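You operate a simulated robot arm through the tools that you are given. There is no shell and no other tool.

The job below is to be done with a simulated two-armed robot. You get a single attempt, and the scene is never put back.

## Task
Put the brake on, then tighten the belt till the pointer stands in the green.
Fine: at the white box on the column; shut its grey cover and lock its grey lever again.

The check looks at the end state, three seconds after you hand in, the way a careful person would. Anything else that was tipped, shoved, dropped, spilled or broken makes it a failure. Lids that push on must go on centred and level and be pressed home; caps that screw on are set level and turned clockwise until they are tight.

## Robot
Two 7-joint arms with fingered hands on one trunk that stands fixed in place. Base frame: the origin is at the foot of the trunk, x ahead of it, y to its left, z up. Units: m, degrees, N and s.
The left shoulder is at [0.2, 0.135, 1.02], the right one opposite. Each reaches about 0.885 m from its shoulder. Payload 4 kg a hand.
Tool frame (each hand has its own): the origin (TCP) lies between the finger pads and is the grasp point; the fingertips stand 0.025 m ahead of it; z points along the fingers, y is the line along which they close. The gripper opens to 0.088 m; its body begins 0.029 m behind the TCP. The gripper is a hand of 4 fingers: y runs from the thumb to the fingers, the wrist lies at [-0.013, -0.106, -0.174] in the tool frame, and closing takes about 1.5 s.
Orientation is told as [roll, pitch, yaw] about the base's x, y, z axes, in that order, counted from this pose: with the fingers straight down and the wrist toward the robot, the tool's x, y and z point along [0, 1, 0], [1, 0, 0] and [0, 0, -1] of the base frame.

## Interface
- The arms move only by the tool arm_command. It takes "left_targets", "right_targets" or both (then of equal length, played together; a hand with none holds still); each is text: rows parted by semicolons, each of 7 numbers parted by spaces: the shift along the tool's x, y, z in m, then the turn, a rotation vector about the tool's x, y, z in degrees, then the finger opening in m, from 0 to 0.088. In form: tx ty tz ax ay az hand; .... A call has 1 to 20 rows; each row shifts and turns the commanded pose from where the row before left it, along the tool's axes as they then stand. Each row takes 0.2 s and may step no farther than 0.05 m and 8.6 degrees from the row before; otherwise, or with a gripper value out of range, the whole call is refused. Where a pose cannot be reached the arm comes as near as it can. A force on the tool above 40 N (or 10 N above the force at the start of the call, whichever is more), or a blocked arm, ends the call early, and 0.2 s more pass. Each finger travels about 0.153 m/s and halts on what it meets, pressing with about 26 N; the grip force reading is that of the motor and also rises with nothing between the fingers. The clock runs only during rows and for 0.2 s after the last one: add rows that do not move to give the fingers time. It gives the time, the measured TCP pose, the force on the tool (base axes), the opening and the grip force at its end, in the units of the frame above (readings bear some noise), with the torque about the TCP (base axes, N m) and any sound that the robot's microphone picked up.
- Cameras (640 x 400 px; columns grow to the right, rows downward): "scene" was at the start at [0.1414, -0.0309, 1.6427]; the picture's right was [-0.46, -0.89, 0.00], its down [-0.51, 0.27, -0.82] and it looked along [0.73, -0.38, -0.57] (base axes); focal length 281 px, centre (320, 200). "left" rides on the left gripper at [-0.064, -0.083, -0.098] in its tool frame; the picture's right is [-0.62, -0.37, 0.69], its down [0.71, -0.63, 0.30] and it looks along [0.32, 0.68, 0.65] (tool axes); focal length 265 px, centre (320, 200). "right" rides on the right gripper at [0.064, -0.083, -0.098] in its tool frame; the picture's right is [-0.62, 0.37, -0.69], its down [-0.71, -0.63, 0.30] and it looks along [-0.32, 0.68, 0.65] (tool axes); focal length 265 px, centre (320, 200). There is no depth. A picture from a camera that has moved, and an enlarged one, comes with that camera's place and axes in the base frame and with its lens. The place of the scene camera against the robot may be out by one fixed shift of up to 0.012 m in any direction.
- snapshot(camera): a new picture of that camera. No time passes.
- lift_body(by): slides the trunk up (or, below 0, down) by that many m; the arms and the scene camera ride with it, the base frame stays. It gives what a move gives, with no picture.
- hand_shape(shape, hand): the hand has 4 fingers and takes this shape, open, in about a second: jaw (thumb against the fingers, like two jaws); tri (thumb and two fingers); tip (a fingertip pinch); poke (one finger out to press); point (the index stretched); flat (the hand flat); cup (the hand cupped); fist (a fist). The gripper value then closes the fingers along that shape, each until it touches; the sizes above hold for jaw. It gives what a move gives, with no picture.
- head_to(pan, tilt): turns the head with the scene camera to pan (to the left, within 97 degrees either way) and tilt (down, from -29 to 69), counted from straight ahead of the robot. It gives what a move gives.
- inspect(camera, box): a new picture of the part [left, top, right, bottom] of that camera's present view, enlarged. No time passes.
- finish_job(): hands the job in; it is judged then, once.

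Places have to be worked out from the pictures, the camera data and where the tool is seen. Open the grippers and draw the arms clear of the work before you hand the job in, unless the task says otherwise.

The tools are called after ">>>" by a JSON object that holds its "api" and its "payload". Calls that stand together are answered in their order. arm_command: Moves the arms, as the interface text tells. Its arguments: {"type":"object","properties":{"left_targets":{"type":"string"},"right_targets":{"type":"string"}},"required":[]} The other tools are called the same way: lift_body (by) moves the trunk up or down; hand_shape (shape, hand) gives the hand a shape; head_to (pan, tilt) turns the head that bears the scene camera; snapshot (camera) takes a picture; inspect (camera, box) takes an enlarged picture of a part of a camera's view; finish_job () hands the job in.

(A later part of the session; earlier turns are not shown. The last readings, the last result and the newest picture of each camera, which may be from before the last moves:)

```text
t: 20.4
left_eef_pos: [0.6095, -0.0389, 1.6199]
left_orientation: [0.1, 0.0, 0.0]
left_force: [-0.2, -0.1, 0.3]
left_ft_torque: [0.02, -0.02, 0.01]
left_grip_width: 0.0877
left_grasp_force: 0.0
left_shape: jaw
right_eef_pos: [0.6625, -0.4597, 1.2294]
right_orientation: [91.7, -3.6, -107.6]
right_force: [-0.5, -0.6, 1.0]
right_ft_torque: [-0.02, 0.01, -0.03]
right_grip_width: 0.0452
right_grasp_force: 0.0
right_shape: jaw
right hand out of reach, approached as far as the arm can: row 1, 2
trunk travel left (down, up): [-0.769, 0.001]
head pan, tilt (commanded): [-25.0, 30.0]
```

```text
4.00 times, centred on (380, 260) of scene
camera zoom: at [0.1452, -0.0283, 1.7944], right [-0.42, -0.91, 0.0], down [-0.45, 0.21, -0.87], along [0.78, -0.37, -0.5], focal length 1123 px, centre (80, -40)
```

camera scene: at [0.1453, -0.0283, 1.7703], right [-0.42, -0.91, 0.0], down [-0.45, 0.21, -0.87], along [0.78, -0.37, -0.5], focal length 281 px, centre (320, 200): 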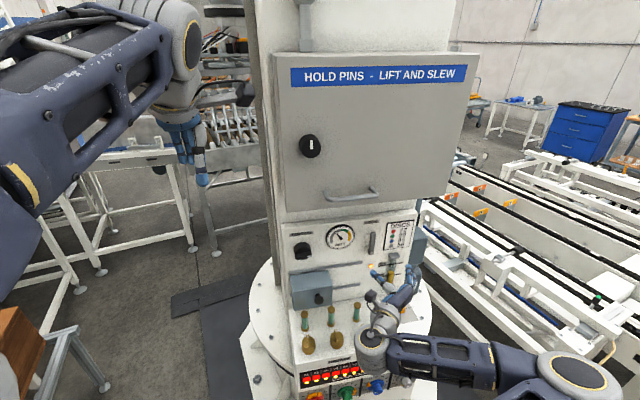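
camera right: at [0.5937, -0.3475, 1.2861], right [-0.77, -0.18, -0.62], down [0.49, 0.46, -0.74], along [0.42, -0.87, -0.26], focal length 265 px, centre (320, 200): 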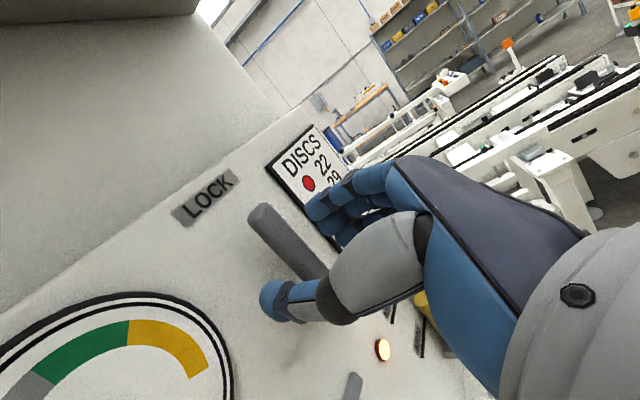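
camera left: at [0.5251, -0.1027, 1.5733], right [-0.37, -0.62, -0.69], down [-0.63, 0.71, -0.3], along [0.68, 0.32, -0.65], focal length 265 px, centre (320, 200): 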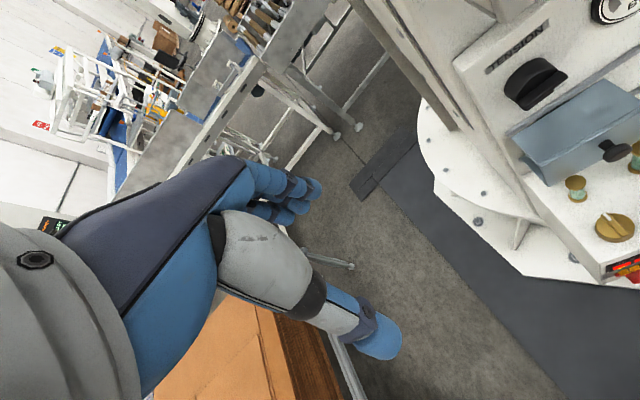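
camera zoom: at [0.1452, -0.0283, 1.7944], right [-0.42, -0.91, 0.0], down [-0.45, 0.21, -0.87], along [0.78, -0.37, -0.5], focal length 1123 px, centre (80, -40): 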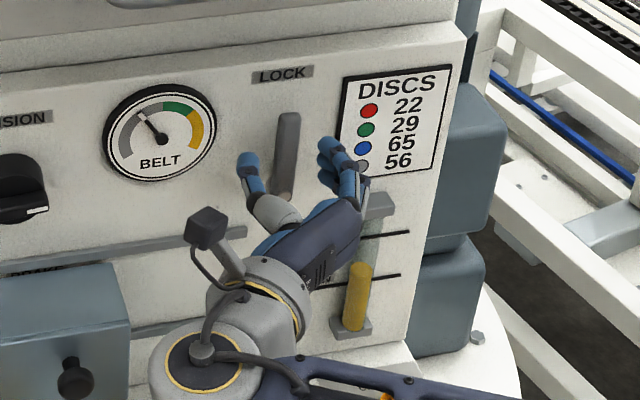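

The lever stands between thumb and fingers at about mid-height. I go 8 mm deeper and then press gently to the left to learn whether the lever turns that way.

>>> {"api": "arm_command", "payload": {"right_targets": "0.002 0 0.008 0 0 0 0.045; 0.001 -0.007 0 0 0 0 0.045; 0.001 -0.007 0 0 0 0 0.045; 0 -0.007 0 0 0 0 0.045; 0 -0.007 0 0 0 0 0.045"}}

>>> {"api": "snapshot", "payload": {"camera": "right"}}

>>> {"api": "inspect", "payload": {"camera": "scene", "box": [320, 210, 440, 310]}}

```text
t: 21.6
left_eef_pos: [0.6095, -0.0397, 1.6201]
left_orientation: [0.1, 0.0, 0.0]
left_force: [-0.1, -0.6, -0.1]
left_ft_torque: [0.03, -0.03, 0.01]
left_grip_width: 0.0879
left_grasp_force: 0.1
left_shape: jaw
right_eef_pos: [0.6766, -0.4409, 1.225]
right_orientation: [91.8, -3.6, -107.9]
right_force: [-2.0, -13.0, 4.1]
right_ft_torque: [-0.19, -0.03, -0.16]
right_grip_width: 0.0519
right_grasp_force: 0.1
right_shape: jaw
right hand out of reach, approached as far as the arm can: row 2
trunk travel left (down, up): [-0.769, 0.001]
head pan, tilt (commanded): [-25.0, 30.0]
```

```text
taken
camera right: at [0.6078, -0.3273, 1.2811], right [-0.77, -0.18, -0.62], down [0.49, 0.46, -0.74], along [0.42, -0.87, -0.26], focal length 265 px, centre (320, 200)
```

right: 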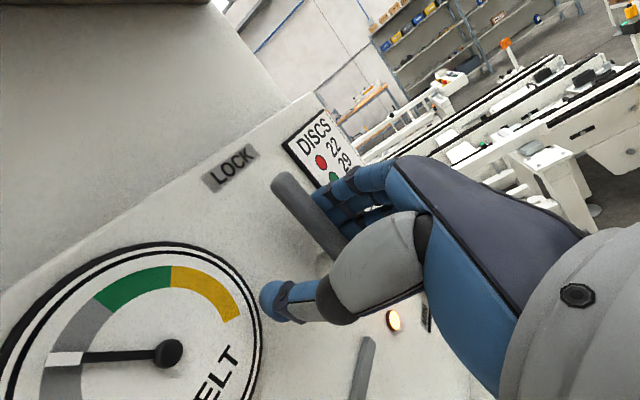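

```text
4.00 times, centred on (380, 260) of scene
camera zoom: at [0.145, -0.0291, 1.7945], right [-0.42, -0.91, 0.0], down [-0.45, 0.21, -0.87], along [0.78, -0.37, -0.5], focal length 1123 px, centre (80, -40)
```

zoom: 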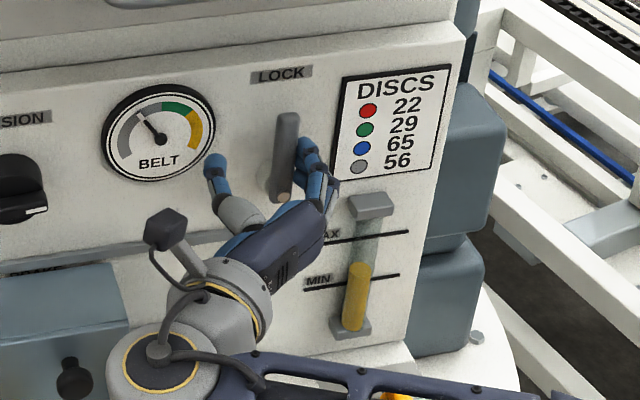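

Pressing left gave about 13 N of resistance and the lever did not move. I press gently to the right with the thumb instead.

>>> {"api": "arm_command", "payload": {"right_targets": "0 0.01 0 0 0 0 0.045; 0 0.01 0 0 0 0 0.045; 0 0.01 0 0 0 0 0.045; 0 0.008 0 0 0 0 0.045; 0 0.007 0 0 0 0 0.045; 0 0.007 0 0 0 0 0.045"}}

>>> {"api": "snapshot", "payload": {"camera": "right"}}

>>> {"api": "inspect", "payload": {"camera": "scene", "box": [320, 210, 440, 310]}}

```text
t: 23.1
left_eef_pos: [0.6082, -0.0394, 1.6188]
left_orientation: [0.0, 0.0, -0.1]
left_force: [-0.3, 0.1, -0.7]
left_ft_torque: [0.0, 0.0, 0.02]
left_grip_width: 0.0875
left_grasp_force: 0.0
left_shape: jaw
right_eef_pos: [0.6625, -0.4862, 1.2288]
right_orientation: [91.6, -3.4, -107.7]
right_force: [-0.3, 2.6, 1.2]
right_ft_torque: [0.01, 0.01, 0.09]
right_grip_width: 0.0491
right_grasp_force: 0.1
right_shape: jaw
trunk travel left (down, up): [-0.769, 0.001]
head pan, tilt (commanded): [-25.0, 30.0]
```

```text
taken
camera right: at [0.5933, -0.3734, 1.2869], right [-0.77, -0.18, -0.61], down [0.49, 0.46, -0.74], along [0.42, -0.87, -0.26], focal length 265 px, centre (320, 200)
```

right: 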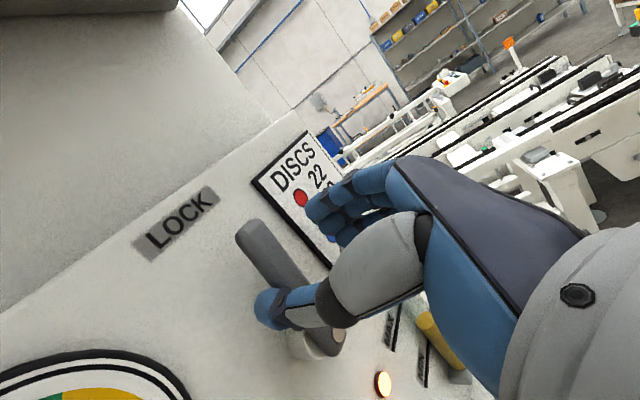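

```text
4.00 times, centred on (380, 260) of scene
camera zoom: at [0.1454, -0.0281, 1.7944], right [-0.42, -0.91, 0.0], down [-0.45, 0.21, -0.87], along [0.78, -0.37, -0.5], focal length 1123 px, centre (80, -40)
```

zoom: 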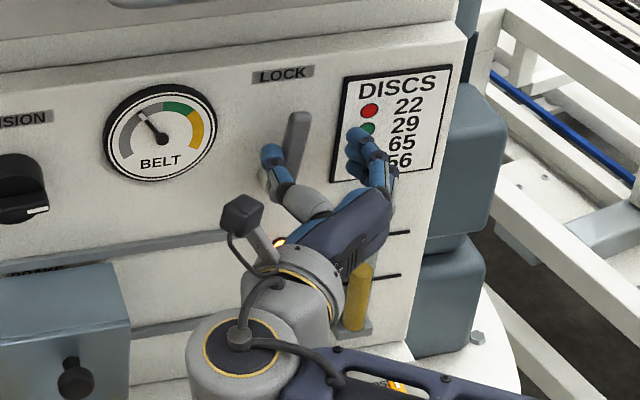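

The lever gave way to the right (it now leans about 10° with little force), so clockwise unlocks it. I keep pushing with the thumb along the arc, right and then slightly down.

>>> {"api": "arm_command", "payload": {"right_targets": "0 0.006 0 0 0 0 0.045; 0 0.006 0 0 0 0 0.045; 0 0.006 0 0 0 0 0.045; -0.001 0.006 0 0 0 0 0.045; -0.002 0.005 0 0 0 0 0.045"}}

>>> {"api": "inspect", "payload": {"camera": "scene", "box": [320, 210, 440, 310]}}

>>> {"api": "snapshot", "payload": {"camera": "right"}}

```text
t: 24.2
left_eef_pos: [0.6097, -0.0392, 1.6197]
left_orientation: [0.1, 0.0, 0.0]
left_force: [-0.8, -0.2, 0.0]
left_ft_torque: [-0.02, -0.06, 0.02]
left_grip_width: 0.0877
left_grasp_force: 0.0
left_shape: jaw
right_eef_pos: [0.6548, -0.5133, 1.2297]
right_orientation: [91.3, -3.5, -107.5]
right_force: [-0.3, 0.2, -0.1]
right_ft_torque: [-0.01, 0.01, 0.01]
right_grip_width: 0.0453
right_grasp_force: 0.1
right_shape: jaw
trunk travel left (down, up): [-0.769, 0.001]
head pan, tilt (commanded): [-25.0, 30.0]
```

```text
4.00 times, centred on (380, 260) of scene
camera zoom: at [0.1453, -0.0283, 1.7944], right [-0.42, -0.91, 0.0], down [-0.45, 0.21, -0.87], along [0.78, -0.37, -0.5], focal length 1123 px, centre (80, -40)
```

zoom: 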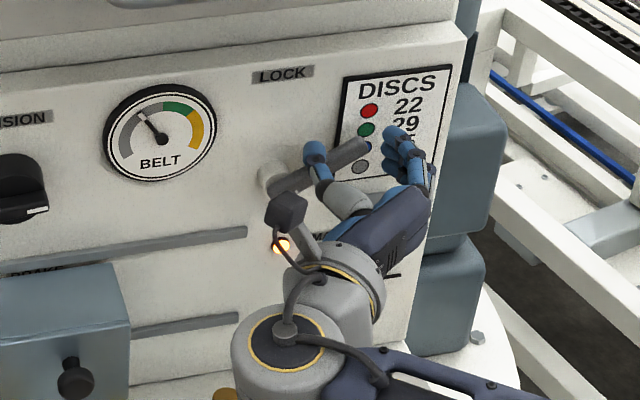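

```text
taken
camera right: at [0.5847, -0.4015, 1.2863], right [-0.77, -0.18, -0.61], down [0.48, 0.46, -0.74], along [0.42, -0.87, -0.27], focal length 265 px, centre (320, 200)
```

right: 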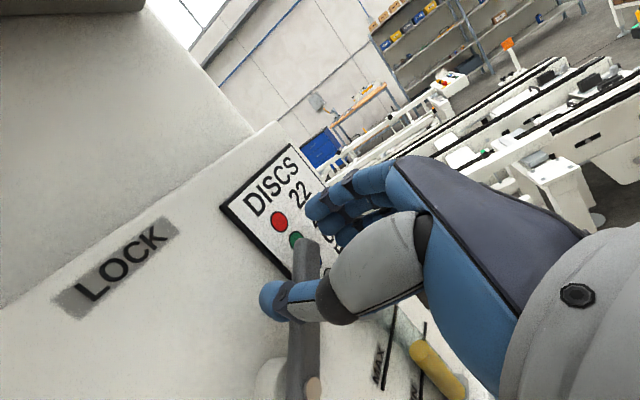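

The lever has swung about 65–70° clockwise with hardly any force. I push on, mostly downward, to bring it to horizontal or its stop.

>>> {"api": "arm_command", "payload": {"right_targets": "-0.004 0.004 0 0 0 0 0.045; -0.006 0.003 0 0 0 0 0.045; -0.006 0.002 0 0 0 0 0.045; -0.006 0.001 0 0 0 0 0.045"}}

>>> {"api": "inspect", "payload": {"camera": "scene", "box": [320, 210, 440, 310]}}

>>> {"api": "snapshot", "payload": {"camera": "right"}}

```text
t: 25.2
left_eef_pos: [0.6097, -0.039, 1.6198]
left_orientation: [0.1, 0.0, 0.0]
left_force: [-0.3, -0.3, 0.3]
left_ft_torque: [0.01, 0.0, -0.01]
left_grip_width: 0.0878
left_grasp_force: 0.0
left_shape: jaw
right_eef_pos: [0.6519, -0.5246, 1.2094]
right_orientation: [91.4, -3.4, -107.6]
right_force: [-0.6, 3.0, 11.0]
right_ft_torque: [0.21, -0.25, 0.09]
right_grip_width: 0.0495
right_grasp_force: 0.1
right_shape: jaw
trunk travel left (down, up): [-0.769, 0.001]
head pan, tilt (commanded): [-25.0, 30.0]
```

```text
4.00 times, centred on (380, 260) of scene
camera zoom: at [0.145, -0.0278, 1.7945], right [-0.42, -0.91, 0.0], down [-0.45, 0.21, -0.87], along [0.79, -0.37, -0.5], focal length 1123 px, centre (80, -40)
```

zoom: 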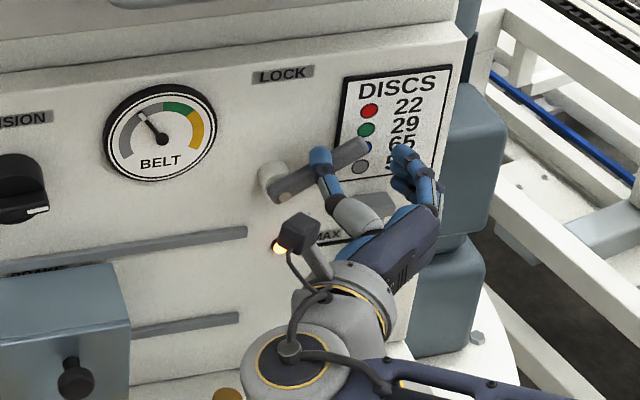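

```text
taken
camera right: at [0.5823, -0.412, 1.2657], right [-0.77, -0.18, -0.61], down [0.48, 0.46, -0.74], along [0.42, -0.87, -0.27], focal length 265 px, centre (320, 200)
```

right: 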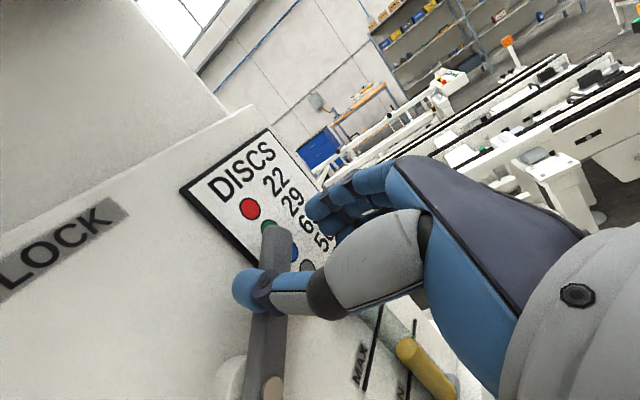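

The lever stopped firm at roughly 70° (11 N against the thumb), so it is in its unlocked stop. I ease off and draw the hand straight back clear of the panel.

>>> {"api": "arm_command", "payload": {"right_targets": "0.006 -0.001 0 0 0 0 0.045; 0.004 0 -0.01 0 0 0 0.05; 0 0 -0.03 0 0 0 0.06; 0 0 -0.03 0 0 0 0.07; 0 0 -0.03 0 0 0 0.08; 0 0 -0.02 0 0 0 0.08"}}

>>> {"api": "snapshot", "payload": {"camera": "scene"}}

>>> {"api": "inspect", "payload": {"camera": "scene", "box": [270, 210, 430, 310]}}

>>> {"api": "snapshot", "payload": {"camera": "left"}}

```text
t: 26.6
left_eef_pos: [0.61, -0.0397, 1.6202]
left_orientation: [0.0, 0.1, -0.1]
left_force: [0.4, 0.0, -0.3]
left_ft_torque: [-0.03, -0.02, -0.02]
left_grip_width: 0.0877
left_grasp_force: 0.1
left_shape: jaw
right_eef_pos: [0.5351, -0.4884, 1.2158]
right_orientation: [91.3, -3.4, -107.7]
right_force: [-0.7, -0.9, -0.9]
right_ft_torque: [0.01, 0.0, -0.03]
right_grip_width: 0.0799
right_grasp_force: 0.0
right_shape: jaw
trunk travel left (down, up): [-0.769, 0.001]
head pan, tilt (commanded): [-25.0, 30.0]
```

```text
taken
camera scene: at [0.1454, -0.0284, 1.7943], right [-0.42, -0.91, 0.0], down [-0.45, 0.21, -0.87], along [0.78, -0.37, -0.5], focal length 281 px, centre (320, 200)
```

scene: 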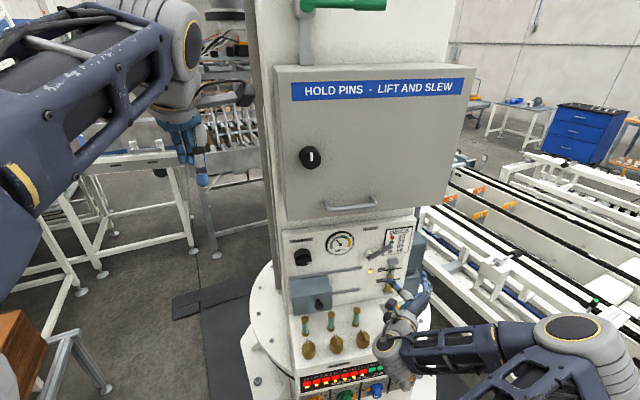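

```text
4.00 times, centred on (350, 260) of scene
camera zoom: at [0.1454, -0.0284, 1.7943], right [-0.42, -0.91, 0.0], down [-0.45, 0.21, -0.87], along [0.78, -0.37, -0.5], focal length 1123 px, centre (200, -40)
```

zoom: 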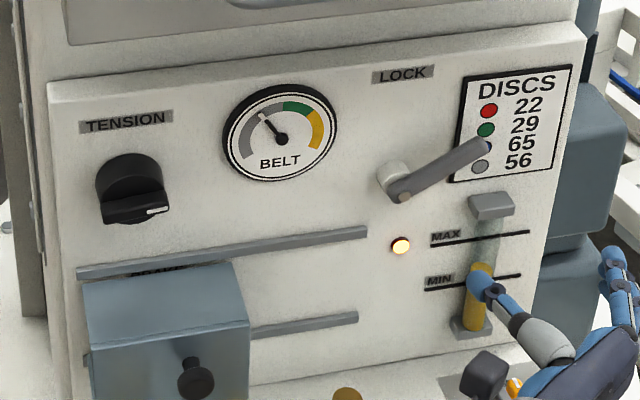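

```text
taken
camera left: at [0.5253, -0.1025, 1.7173], right [-0.37, -0.62, -0.69], down [-0.63, 0.71, -0.3], along [0.68, 0.32, -0.65], focal length 265 px, centre (320, 200)
```

left: 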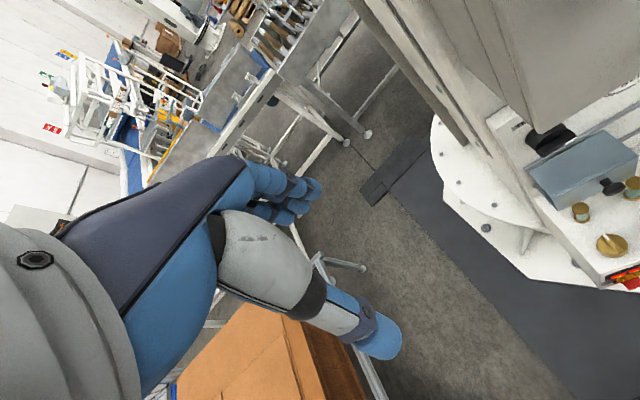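

Lever is unlocked. The left-side controls suit the left hand, so I move the right hand 12 cm further right out of the way, and turn and shift the left hand so its camera looks at the cover.

>>> {"api": "arm_command", "payload": {"right_targets": "0 0.03 -0.01 0 0 0 0.08; 0 0.03 -0.01 0 0 0 0.08; 0 0.03 0 0 0 0 0.08; 0 0.03 0 0 0 0 0.08", "left_targets": "0 0 0.02 0 0 6 0.088; 0 -0.02 0.02 0 0 6 0.088; 0 -0.02 0.02 0 0 6 0.088; -0.03 -0.03 0.02 0 0 0 0.088"}}

>>> {"api": "snapshot", "payload": {"camera": "left"}}

>>> {"api": "snapshot", "payload": {"camera": "scene"}}

```text
t: 27.6
left_eef_pos: [0.5319, -0.0526, 1.541]
left_orientation: [0.0, 0.0, -18.0]
left_force: [-0.9, 0.3, 0.0]
left_ft_torque: [-0.01, 0.01, 0.0]
left_grip_width: 0.0877
left_grasp_force: 0.1
left_shape: jaw
right_eef_pos: [0.4798, -0.597, 1.2224]
right_orientation: [91.3, -3.4, -107.7]
right_force: [-0.1, -0.2, -0.4]
right_ft_torque: [0.01, -0.01, 0.01]
right_grip_width: 0.0797
right_grasp_force: 0.0
right_shape: jaw
trunk travel left (down, up): [-0.769, 0.001]
head pan, tilt (commanded): [-25.0, 30.0]
```

```text
taken
camera left: at [0.4327, -0.0873, 1.6383], right [-0.54, -0.48, -0.69], down [-0.38, 0.87, -0.3], along [0.75, 0.1, -0.65], focal length 265 px, centre (320, 200)
```

left: 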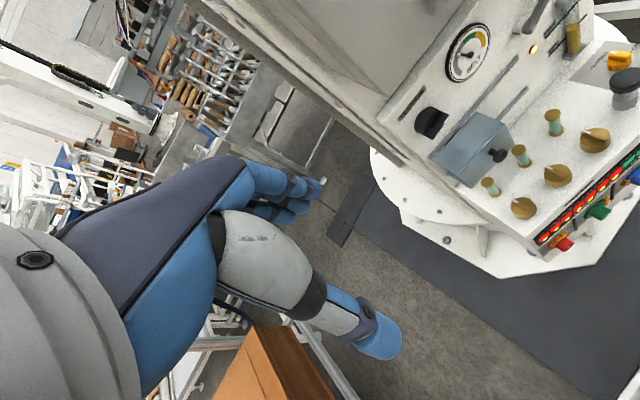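

```text
taken
camera scene: at [0.1456, -0.0282, 1.7944], right [-0.42, -0.91, 0.0], down [-0.45, 0.21, -0.87], along [0.78, -0.37, -0.5], focal length 281 px, centre (320, 200)
```

scene: 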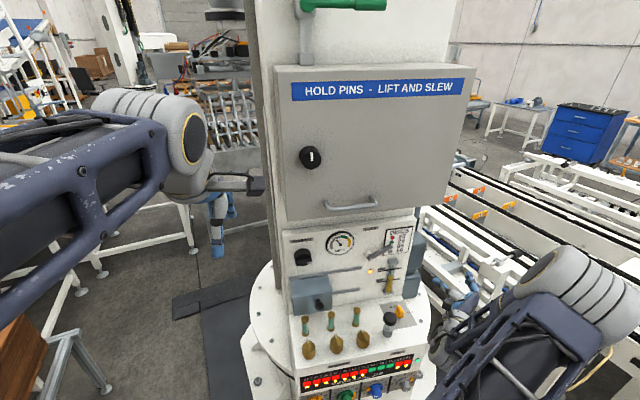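

The left camera now shows the entire panel. I enlarge the cover from this view.

>>> {"api": "inspect", "payload": {"camera": "left", "box": [400, 80, 560, 200]}}

>>> {"api": "inspect", "payload": {"camera": "scene", "box": [270, 230, 390, 320]}}

```text
3.33 times, centred on (480, 140) of left
camera zoom: at [0.4327, -0.0873, 1.6383], right [-0.54, -0.48, -0.69], down [-0.38, 0.87, -0.3], along [0.75, 0.1, -0.65], focal length 885 px, centre (-213, 400)
```

zoom: 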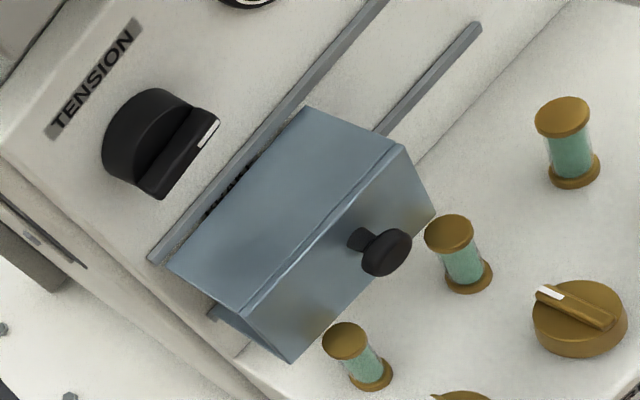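

```text
4.44 times, centred on (330, 275) of scene
camera zoom: at [0.1456, -0.0282, 1.7944], right [-0.42, -0.91, 0.0], down [-0.45, 0.21, -0.87], along [0.78, -0.37, -0.5], focal length 1248 px, centre (276, -133)
```

zoom: 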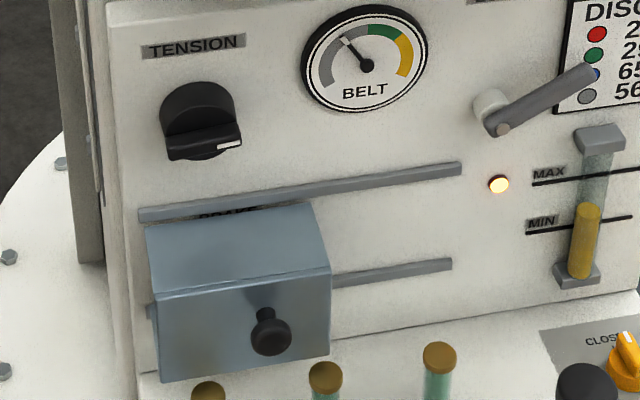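

From the hand-camera rays I put the cover's black knob at about [0.652, −0.276, 1.10], the cover spanning 12 cm across, the post tops at z 1.03, and the cabinet front about 12 cm ahead of the panel. I bring the left hand, closed and fingers down, to just in front of and above the cover, left of its knob.

>>> {"api": "arm_command", "payload": {"left_targets": "-0.0145 0.006 0.038 0 0 0 0.04; -0.0145 0.006 0.038 0 0 0 0.0; -0.0145 0.006 0.038 0 0 0 0.0; -0.0145 0.006 0.038 0 0 0 0.0; -0.0145 0.006 0.038 0 0 0 0.0; -0.0145 0.006 0.038 0 0 0 0.0; -0.0145 0.006 0.038 0 0 0 0.0; -0.0145 0.006 0.038 0 0 0 0.0"}}

>>> {"api": "snapshot", "payload": {"camera": "left"}}

>>> {"api": "snapshot", "payload": {"camera": "scene"}}

```text
t: 29.4
left_eef_pos: [0.5428, -0.1762, 1.2363]
left_orientation: [0.0, 0.0, -18.1]
left_force: [-1.1, -1.2, 0.4]
left_ft_torque: [0.01, 0.0, -0.01]
left_grip_width: 0.0
left_grasp_force: 25.6
left_shape: jaw
right_eef_pos: [0.4805, -0.5955, 1.2223]
right_orientation: [91.3, -3.6, -107.5]
right_force: [-0.3, 0.1, 0.4]
right_ft_torque: [0.02, -0.01, 0.0]
right_grip_width: 0.0799
right_grasp_force: 0.1
right_shape: jaw
trunk travel left (down, up): [-0.769, 0.001]
head pan, tilt (commanded): [-25.0, 30.0]
```

```text
taken
camera left: at [0.4422, -0.2107, 1.3328], right [-0.54, -0.48, -0.69], down [-0.38, 0.87, -0.3], along [0.75, 0.1, -0.65], focal length 265 px, centre (320, 200)
```

left: 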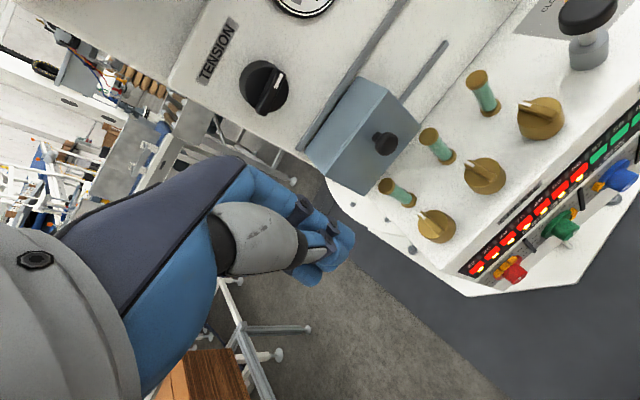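

```text
taken
camera scene: at [0.1451, -0.0279, 1.7944], right [-0.42, -0.91, 0.0], down [-0.45, 0.21, -0.87], along [0.79, -0.37, -0.5], focal length 281 px, centre (320, 200)
```

scene: 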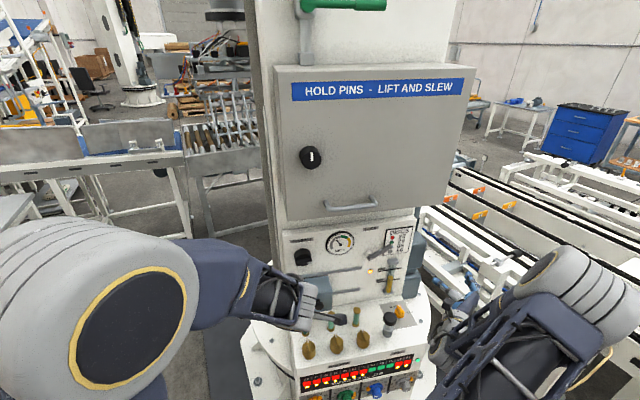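

Triangulating from two left-camera views puts the cover knob at [0.649, −0.273, 1.108]; my closed fingertips sit left of and above it. I lower and advance so the fingers stand just left of the knob, clear of the posts.

>>> {"api": "arm_command", "payload": {"left_targets": "0 0.03 0.033 0 0 0 0.0; 0 0.03 0.033 0 0 0 0.0; 0 0.03 0.033 0 0 0 0.0; 0 0.02 0.03 0 0 0 0.0; 0 0.014 0 0 0 0 0.0"}}

>>> {"api": "snapshot", "payload": {"camera": "left"}}

>>> {"api": "inspect", "payload": {"camera": "scene", "box": [260, 230, 420, 330]}}

```text
t: 30.6
left_eef_pos: [0.6594, -0.2158, 1.1067]
left_orientation: [-0.1, 0.0, -18.0]
left_force: [0.1, -0.1, 0.7]
left_ft_torque: [0.0, -0.03, 0.06]
left_grip_width: 0.0002
left_grasp_force: 26.0
left_shape: jaw
right_eef_pos: [0.4795, -0.5962, 1.2224]
right_orientation: [91.3, -3.4, -107.5]
right_force: [0.1, -1.1, -0.2]
right_ft_torque: [-0.03, -0.02, 0.01]
right_grip_width: 0.0798
right_grasp_force: 0.0
right_shape: jaw
trunk travel left (down, up): [-0.769, 0.001]
head pan, tilt (commanded): [-25.0, 30.0]
```

```text
taken
camera left: at [0.5596, -0.25, 1.2038], right [-0.54, -0.48, -0.69], down [-0.38, 0.87, -0.3], along [0.75, 0.1, -0.65], focal length 265 px, centre (320, 200)
```

left: 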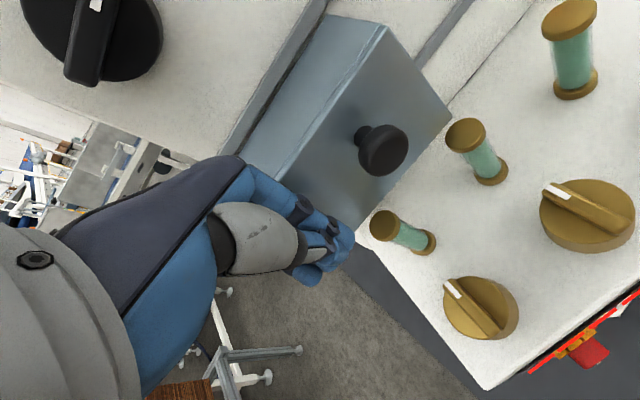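

```text
4.00 times, centred on (340, 280) of scene
camera zoom: at [0.1452, -0.0283, 1.7944], right [-0.42, -0.91, 0.0], down [-0.45, 0.21, -0.87], along [0.78, -0.37, -0.5], focal length 1123 px, centre (240, -120)
```

zoom: 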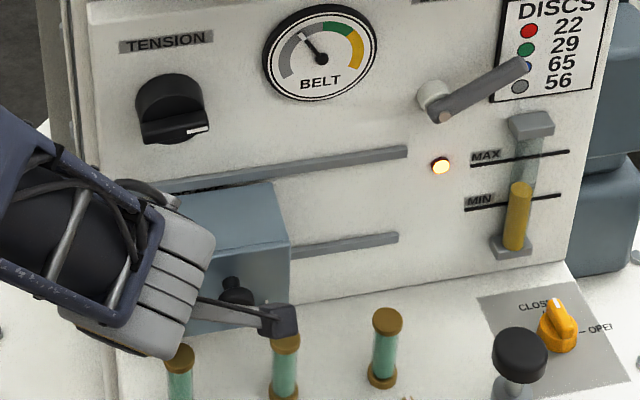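

The closed fingers stand just left of the knob at the same height and depth. I slide right in small steps to push the cover open.

>>> {"api": "arm_command", "payload": {"left_targets": "-0.012 0 0 0 0 0 0.0; -0.012 0 0 0 0 0 0.0; -0.012 0 0 0 0 0 0.0; -0.012 0 0 0 0 0 0.0"}}

>>> {"api": "snapshot", "payload": {"camera": "left"}}

>>> {"api": "inspect", "payload": {"camera": "scene", "box": [260, 230, 420, 330]}}

```text
t: 31.6
left_eef_pos: [0.6447, -0.2607, 1.1056]
left_orientation: [0.0, 0.1, -18.2]
left_force: [-3.3, 2.6, 1.1]
left_ft_torque: [0.02, 0.0, -0.01]
left_grip_width: 0.0001
left_grasp_force: 25.9
left_shape: jaw
right_eef_pos: [0.4787, -0.5967, 1.2214]
right_orientation: [91.3, -3.5, -107.6]
right_force: [0.7, 0.0, -0.3]
right_ft_torque: [0.0, 0.01, 0.01]
right_grip_width: 0.0797
right_grasp_force: 0.1
right_shape: jaw
trunk travel left (down, up): [-0.769, 0.001]
head pan, tilt (commanded): [-25.0, 30.0]
```

```text
taken
camera left: at [0.5439, -0.2952, 1.2049], right [-0.54, -0.48, -0.69], down [-0.38, 0.87, -0.3], along [0.75, 0.1, -0.65], focal length 265 px, centre (320, 200)
```

left: 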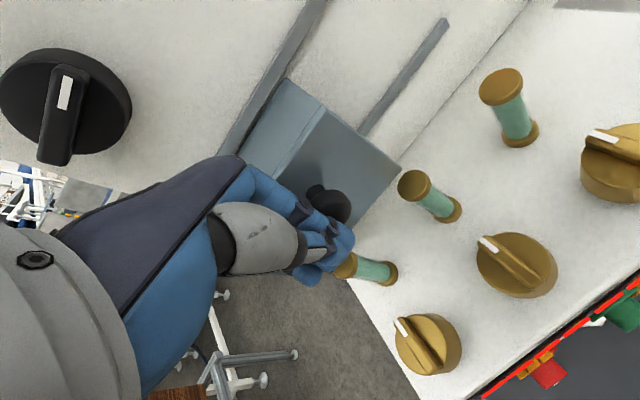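

```text
4.00 times, centred on (340, 280) of scene
camera zoom: at [0.1452, -0.028, 1.7944], right [-0.42, -0.91, 0.0], down [-0.45, 0.21, -0.87], along [0.78, -0.37, -0.5], focal length 1123 px, centre (240, -120)
```

zoom: 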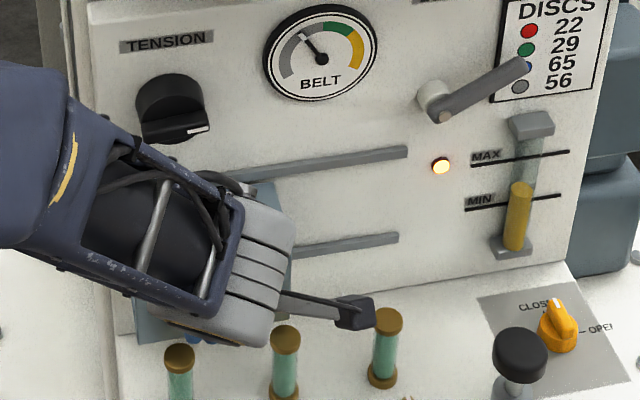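

Contact has begun (about 4 N, mostly pushing me away from the panel), so the fingers are riding on the knob's front. I back off a little, go 1 cm deeper and push right again.

>>> {"api": "arm_command", "payload": {"left_targets": "0.01 0 0 0 0 0 0.0; 0.004 0.006 0 0 0 0 0.0; 0 0.006 0 0 0 0 0.0; -0.01 0 0 0 0 0 0.0; -0.01 0 0 0 0 0 0.0; -0.01 0 0 0 0 0 0.0"}}

>>> {"api": "snapshot", "payload": {"camera": "left"}}

>>> {"api": "inspect", "payload": {"camera": "scene", "box": [260, 230, 420, 330]}}

```text
t: 33.0
left_eef_pos: [0.651, -0.2812, 1.1081]
left_orientation: [0.0, 0.0, -18.0]
left_force: [-22.9, 5.6, 9.9]
left_ft_torque: [-0.02, -0.56, 0.05]
left_grip_width: 0.0
left_grasp_force: 25.7
left_shape: jaw
right_eef_pos: [0.4781, -0.5955, 1.2226]
right_orientation: [91.3, -3.4, -107.6]
right_force: [-0.8, -0.7, -0.2]
right_ft_torque: [0.01, -0.04, 0.02]
right_grip_width: 0.0798
right_grasp_force: 0.0
right_shape: jaw
trunk travel left (down, up): [-0.769, 0.001]
head pan, tilt (commanded): [-25.0, 30.0]
```

```text
taken
camera left: at [0.5501, -0.3151, 1.2053], right [-0.54, -0.48, -0.69], down [-0.38, 0.87, -0.3], along [0.75, 0.1, -0.65], focal length 265 px, centre (320, 200)
```

left: 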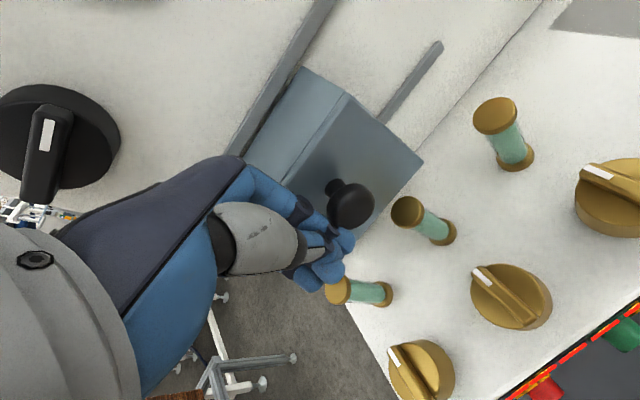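

```text
4.00 times, centred on (340, 280) of scene
camera zoom: at [0.144, -0.0278, 1.7945], right [-0.42, -0.91, 0.0], down [-0.45, 0.21, -0.87], along [0.79, -0.37, -0.5], focal length 1123 px, centre (240, -120)
```

zoom: 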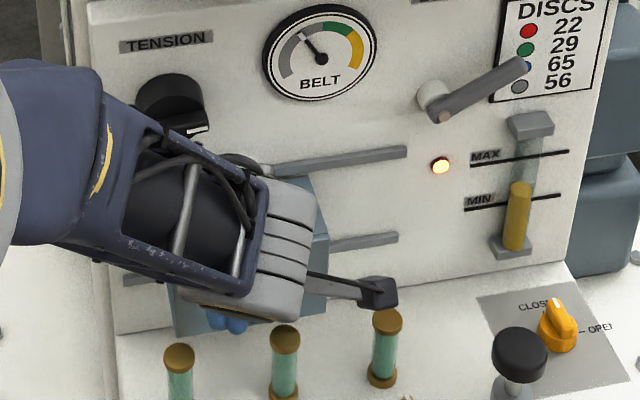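

The cover is moving (its right edge has shifted about 3 cm) but I am pressing on its front with ~23 N. I back off 5 mm in depth and keep pushing right.

>>> {"api": "arm_command", "payload": {"left_targets": "0 -0.005 0 0 0 0 0.0; -0.01 0 0 0 0 0 0.0; -0.012 0 0 0 0 0 0.0; -0.012 0 0 0 0 0 0.0; -0.012 0 0 0 0 0 0.0"}}

>>> {"api": "snapshot", "payload": {"camera": "left"}}

>>> {"api": "inspect", "payload": {"camera": "scene", "box": [260, 230, 420, 330]}}

```text
t: 34.2
left_eef_pos: [0.631, -0.3217, 1.1072]
left_orientation: [0.0, 0.0, -18.0]
left_force: [-0.6, 0.8, -0.3]
left_ft_torque: [0.01, -0.01, 0.01]
left_grip_width: 0.0002
left_grasp_force: 25.8
left_shape: jaw
right_eef_pos: [0.4788, -0.5956, 1.2219]
right_orientation: [91.4, -3.5, -107.6]
right_force: [-0.4, -0.5, 0.5]
right_ft_torque: [0.03, 0.03, 0.02]
right_grip_width: 0.0798
right_grasp_force: 0.1
right_shape: jaw
trunk travel left (down, up): [-0.769, 0.001]
head pan, tilt (commanded): [-25.0, 30.0]
```

```text
taken
camera left: at [0.5318, -0.3559, 1.2053], right [-0.54, -0.48, -0.69], down [-0.38, 0.87, -0.3], along [0.75, 0.1, -0.65], focal length 265 px, centre (320, 200)
```

left: 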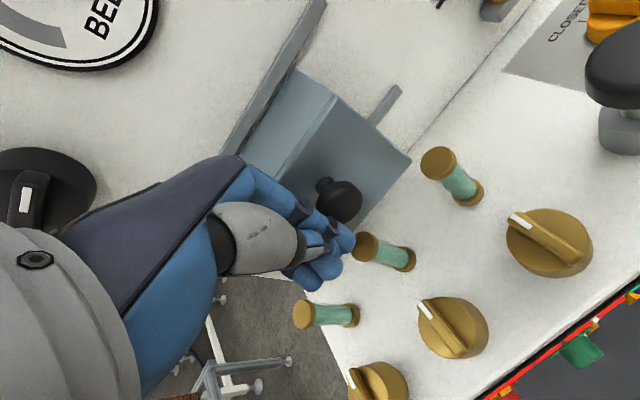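

```text
4.00 times, centred on (340, 280) of scene
camera zoom: at [0.1453, -0.0281, 1.7944], right [-0.42, -0.91, 0.0], down [-0.45, 0.21, -0.87], along [0.78, -0.37, -0.5], focal length 1123 px, centre (240, -120)
```

zoom: 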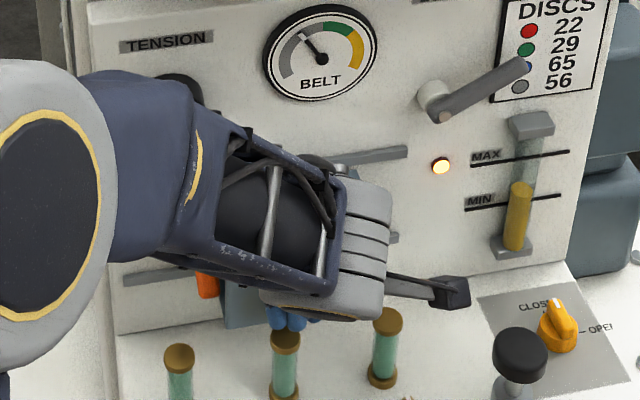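

The cover slides freely now and something orange (the brake control) appears behind. I push on to the rail end.

>>> {"api": "arm_command", "payload": {"left_targets": "-0.012 0 0 0 0 0 0.0; -0.012 0 0 0 0 0 0.0; -0.012 0 0 0 0 0 0.0"}}

>>> {"api": "snapshot", "payload": {"camera": "left"}}

>>> {"api": "inspect", "payload": {"camera": "scene", "box": [260, 230, 420, 330]}}

```text
t: 35.0
left_eef_pos: [0.6203, -0.3557, 1.1077]
left_orientation: [0.1, -0.1, -17.9]
left_force: [-1.3, 0.1, 0.4]
left_ft_torque: [-0.01, 0.03, 0.02]
left_grip_width: 0.0001
left_grasp_force: 25.8
left_shape: jaw
right_eef_pos: [0.4775, -0.5955, 1.2215]
right_orientation: [91.3, -3.5, -107.6]
right_force: [0.7, -0.2, 0.6]
right_ft_torque: [-0.01, 0.0, -0.02]
right_grip_width: 0.0799
right_grasp_force: 0.1
right_shape: jaw
trunk travel left (down, up): [-0.769, 0.001]
head pan, tilt (commanded): [-25.0, 30.0]
```

```text
taken
camera left: at [0.5206, -0.3903, 1.2052], right [-0.54, -0.48, -0.69], down [-0.38, 0.87, -0.3], along [0.75, 0.1, -0.65], focal length 265 px, centre (320, 200)
```

left: 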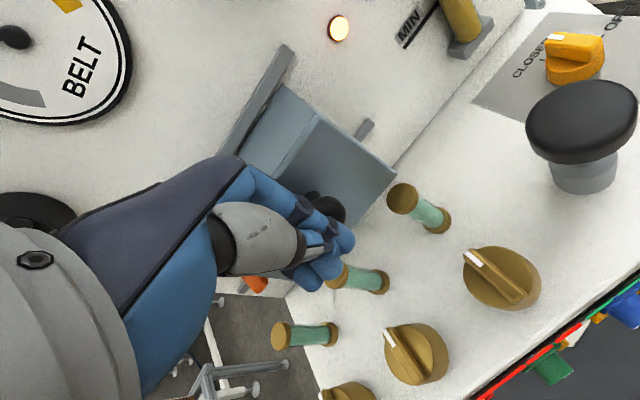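

```text
4.00 times, centred on (340, 280) of scene
camera zoom: at [0.1453, -0.0281, 1.7944], right [-0.42, -0.91, 0.0], down [-0.45, 0.21, -0.87], along [0.78, -0.37, -0.5], focal length 1123 px, centre (240, -120)
```

zoom: 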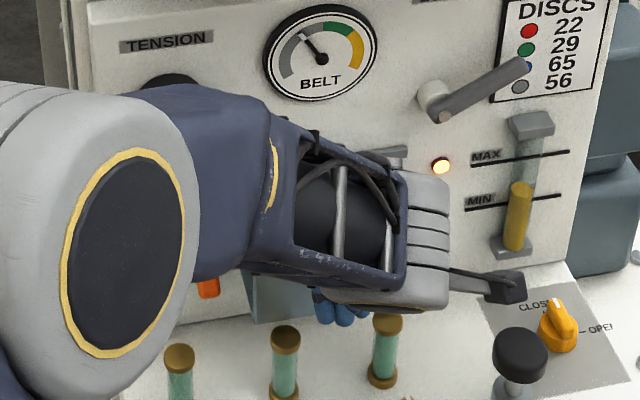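

The cover is nearly at the rail end, with the knob slipping slightly under the fingers. I go 4 mm deeper and push another 2.5 cm.

>>> {"api": "arm_command", "payload": {"left_targets": "0.006 0 0 0 0 0 0.0; 0 0.005 0 0 0 0 0.0; -0.01 0 0 0 0 0 0.0; -0.01 0 0 0 0 0 0.0; -0.01 0 0 0 0 0 0.0"}}

>>> {"api": "snapshot", "payload": {"camera": "left"}}

>>> {"api": "inspect", "payload": {"camera": "scene", "box": [260, 230, 420, 330]}}

```text
t: 36.2
left_eef_pos: [0.6196, -0.376, 1.1068]
left_orientation: [0.2, -0.1, -17.8]
left_force: [-17.9, 22.9, 8.6]
left_ft_torque: [0.11, 0.0, 0.13]
left_grip_width: 0.0
left_grasp_force: 26.3
left_shape: jaw
right_eef_pos: [0.4785, -0.5958, 1.2219]
right_orientation: [91.4, -3.4, -107.6]
right_force: [-0.4, 0.1, -0.1]
right_ft_torque: [-0.01, 0.02, -0.03]
right_grip_width: 0.0797
right_grasp_force: 0.0
right_shape: jaw
trunk travel left (down, up): [-0.769, 0.001]
head pan, tilt (commanded): [-25.0, 30.0]
```

```text
taken
camera left: at [0.5193, -0.4125, 1.2036], right [-0.54, -0.47, -0.7], down [-0.38, 0.87, -0.3], along [0.75, 0.1, -0.65], focal length 265 px, centre (320, 200)
```

left: 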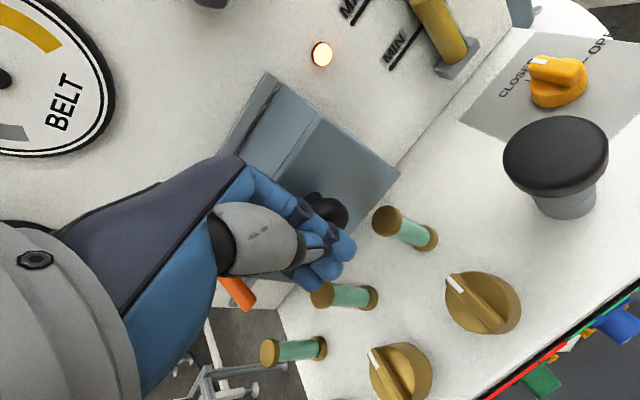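

```text
4.00 times, centred on (340, 280) of scene
camera zoom: at [0.1443, -0.0267, 1.7946], right [-0.42, -0.91, 0.0], down [-0.45, 0.21, -0.87], along [0.79, -0.37, -0.5], focal length 1123 px, centre (240, -120)
```

zoom: 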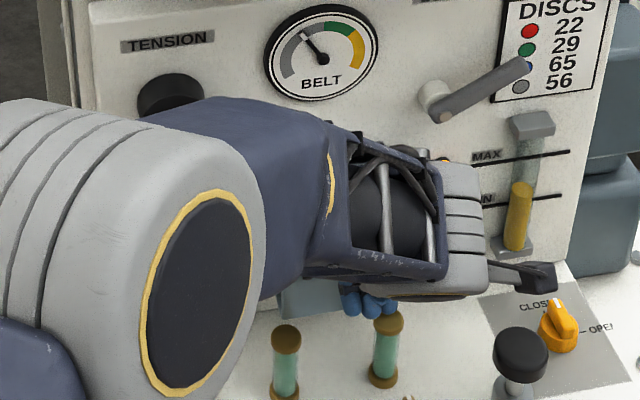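

Resistance now rises in the sliding direction: the cover is at its open stop. I back the left hand away from the panel, then up and left, to see the brake control.

>>> {"api": "arm_command", "payload": {"left_targets": "0.006 -0.01 0 0 0 0 0.0; 0 -0.04 0 0 0 0 0.0; 0 -0.04 -0.02 0 0 0 0.0; 0.03 -0.02 -0.03 0 0 0 0.0; 0.04 0 -0.02 0 0 0 0.0; 0.04 0 -0.02 0 0 0 0.0; 0.04 0 -0.02 0 0 0 0.0"}}

>>> {"api": "snapshot", "payload": {"camera": "left"}}

>>> {"api": "snapshot", "payload": {"camera": "scene"}}

>>> {"api": "inspect", "payload": {"camera": "scene", "box": [260, 230, 420, 330]}}

```text
t: 37.9
left_eef_pos: [0.5609, -0.1995, 1.2158]
left_orientation: [0.0, 0.0, -18.0]
left_force: [0.0, -0.9, -0.7]
left_ft_torque: [0.04, -0.03, -0.02]
left_grip_width: 0.0
left_grasp_force: 26.1
left_shape: jaw
right_eef_pos: [0.4795, -0.5979, 1.2218]
right_orientation: [91.3, -3.4, -107.7]
right_force: [-0.2, -0.4, 0.2]
right_ft_torque: [0.0, 0.0, 0.01]
right_grip_width: 0.0799
right_grasp_force: 0.0
right_shape: jaw
trunk travel left (down, up): [-0.769, 0.001]
head pan, tilt (commanded): [-25.0, 30.0]
```

```text
taken
camera left: at [0.4604, -0.2338, 1.3138], right [-0.54, -0.47, -0.69], down [-0.38, 0.87, -0.3], along [0.75, 0.1, -0.65], focal length 265 px, centre (320, 200)
```

left: 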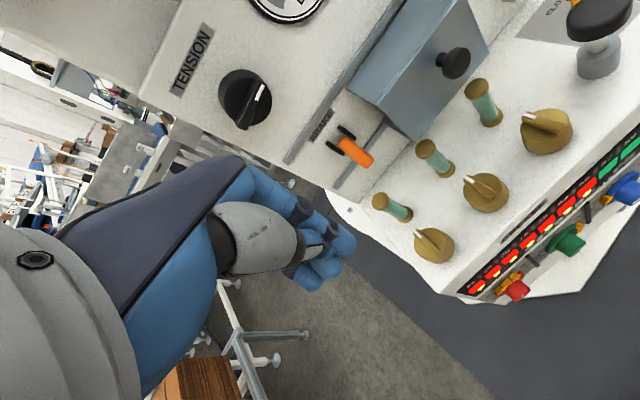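

```text
taken
camera scene: at [0.1452, -0.0288, 1.7943], right [-0.42, -0.91, 0.0], down [-0.45, 0.21, -0.87], along [0.78, -0.37, -0.5], focal length 281 px, centre (320, 200)
```

scene: 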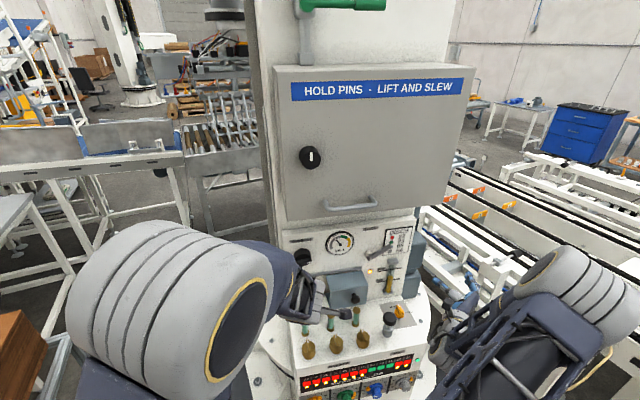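

```text
4.00 times, centred on (340, 280) of scene
camera zoom: at [0.1452, -0.0288, 1.7943], right [-0.42, -0.91, 0.0], down [-0.45, 0.21, -0.87], along [0.78, -0.37, -0.5], focal length 1123 px, centre (240, -120)
```

zoom: 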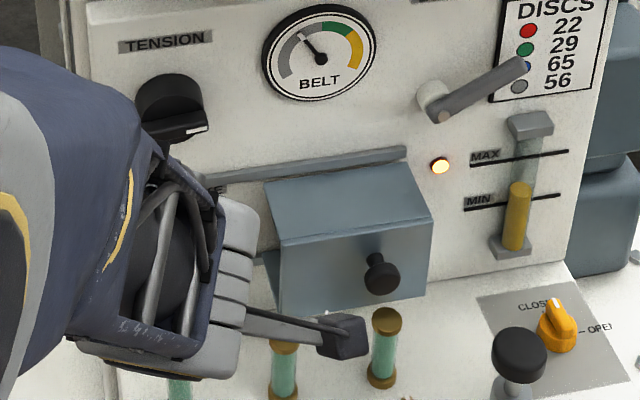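

The cover is open and uncovers an orange toggle under a "BRAKE" label. I enlarge the left view of it and back the left hand up so that the head camera can see it too.

>>> {"api": "inspect", "payload": {"camera": "left", "box": [280, 70, 440, 190]}}

>>> {"api": "arm_command", "payload": {"left_targets": "0.02 -0.03 -0.03 0 0 0 0.0; 0.02 -0.03 -0.035 0 0 0 0.0; 0.02 -0.03 -0.035 0 0 0 0.0; 0.02 0 -0.04 0 0 0 0.0; 0.02 0 -0.04 0 0 0 0.0"}}

>>> {"api": "inspect", "payload": {"camera": "scene", "box": [260, 230, 420, 330]}}

>>> {"api": "snapshot", "payload": {"camera": "left"}}

```text
3.33 times, centred on (360, 130) of left
camera zoom: at [0.4604, -0.2338, 1.3138], right [-0.54, -0.47, -0.69], down [-0.38, 0.87, -0.3], along [0.75, 0.1, -0.65], focal length 885 px, centre (187, 433)
```

zoom: 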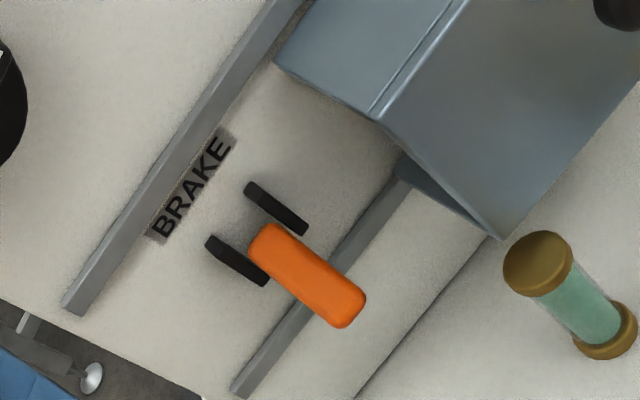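

```text
refused: row 2 steps farther than a row can; nothing moved
```

```text
4.00 times, centred on (340, 280) of scene
camera zoom: at [0.1452, -0.0288, 1.7943], right [-0.42, -0.91, 0.0], down [-0.45, 0.21, -0.87], along [0.78, -0.37, -0.5], focal length 1123 px, centre (240, -120)
```

zoom: 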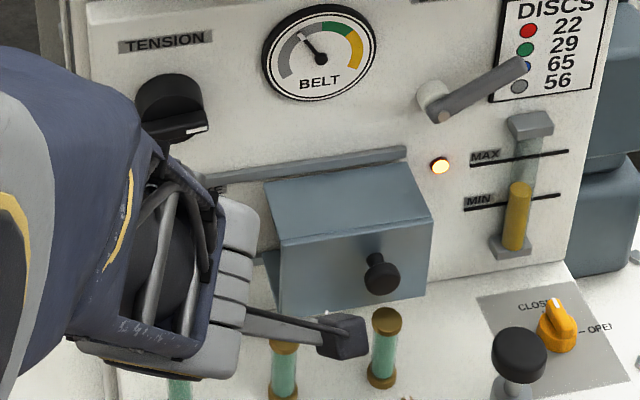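

```text
taken
camera left: at [0.4604, -0.2338, 1.3138], right [-0.54, -0.47, -0.69], down [-0.38, 0.87, -0.3], along [0.75, 0.1, -0.65], focal length 265 px, centre (320, 200)
```

left: 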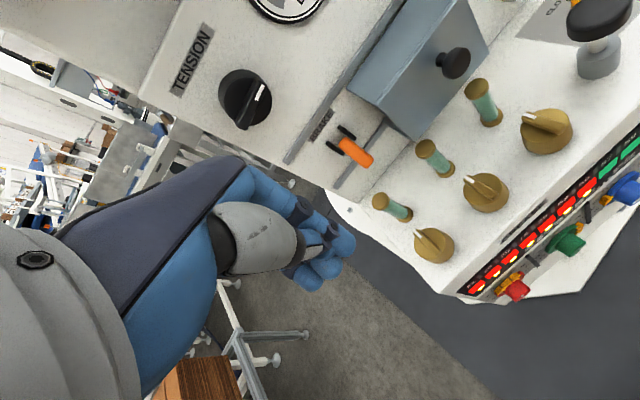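

The orange BRAKE toggle sits between two black cheeks, pointing outward and down. I retreat the left hand with shorter steps to clear the head camera's line of sight.

>>> {"api": "arm_command", "payload": {"left_targets": "0.02 -0.025 -0.025 0 0 0 0.0; 0.02 -0.025 -0.025 0 0 0 0.0; 0.02 -0.025 -0.03 0 0 0 0.0; 0.02 0 -0.04 0 0 0 0.0; 0.02 0 -0.04 0 0 0 0.0; 0.02 0 -0.04 0 0 0 0.0"}}

>>> {"api": "snapshot", "payload": {"camera": "scene"}}

>>> {"api": "inspect", "payload": {"camera": "scene", "box": [260, 230, 420, 330]}}

>>> {"api": "snapshot", "payload": {"camera": "left"}}

```text
t: 39.2
left_eef_pos: [0.528, -0.0617, 1.4177]
left_orientation: [0.0, 0.0, -18.0]
left_force: [0.0, 0.3, -0.8]
left_ft_torque: [0.02, -0.01, 0.04]
left_grip_width: 0.0001
left_grasp_force: 26.0
left_shape: jaw
right_eef_pos: [0.4795, -0.5961, 1.2209]
right_orientation: [91.3, -3.4, -107.6]
right_force: [0.0, 0.7, 0.1]
right_ft_torque: [0.05, -0.01, -0.02]
right_grip_width: 0.0798
right_grasp_force: 0.1
right_shape: jaw
trunk travel left (down, up): [-0.769, 0.001]
head pan, tilt (commanded): [-25.0, 30.0]
```

```text
taken
camera scene: at [0.1454, -0.0285, 1.7943], right [-0.42, -0.91, 0.0], down [-0.45, 0.21, -0.87], along [0.78, -0.37, -0.5], focal length 281 px, centre (320, 200)
```

scene: 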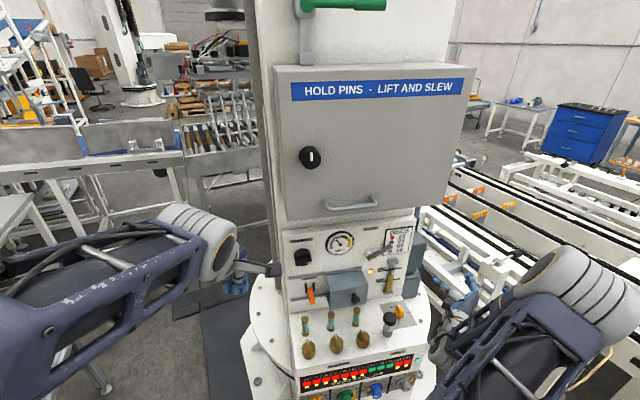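

```text
4.00 times, centred on (340, 280) of scene
camera zoom: at [0.1454, -0.0285, 1.7943], right [-0.42, -0.91, 0.0], down [-0.45, 0.21, -0.87], along [0.78, -0.37, -0.5], focal length 1123 px, centre (240, -120)
```

zoom: 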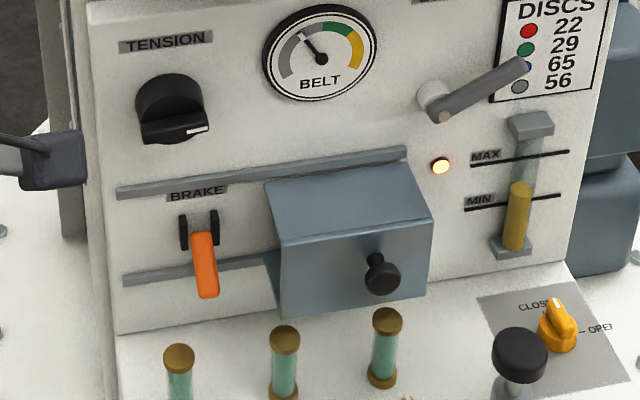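

```text
taken
camera left: at [0.4277, -0.0954, 1.5143], right [-0.54, -0.48, -0.69], down [-0.38, 0.87, -0.3], along [0.75, 0.1, -0.65], focal length 265 px, centre (320, 200)
```

left: 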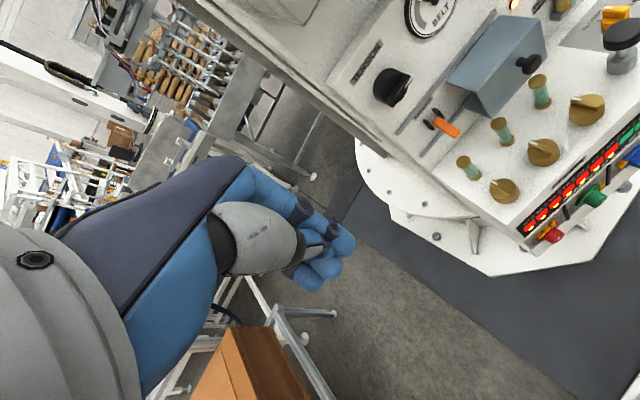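

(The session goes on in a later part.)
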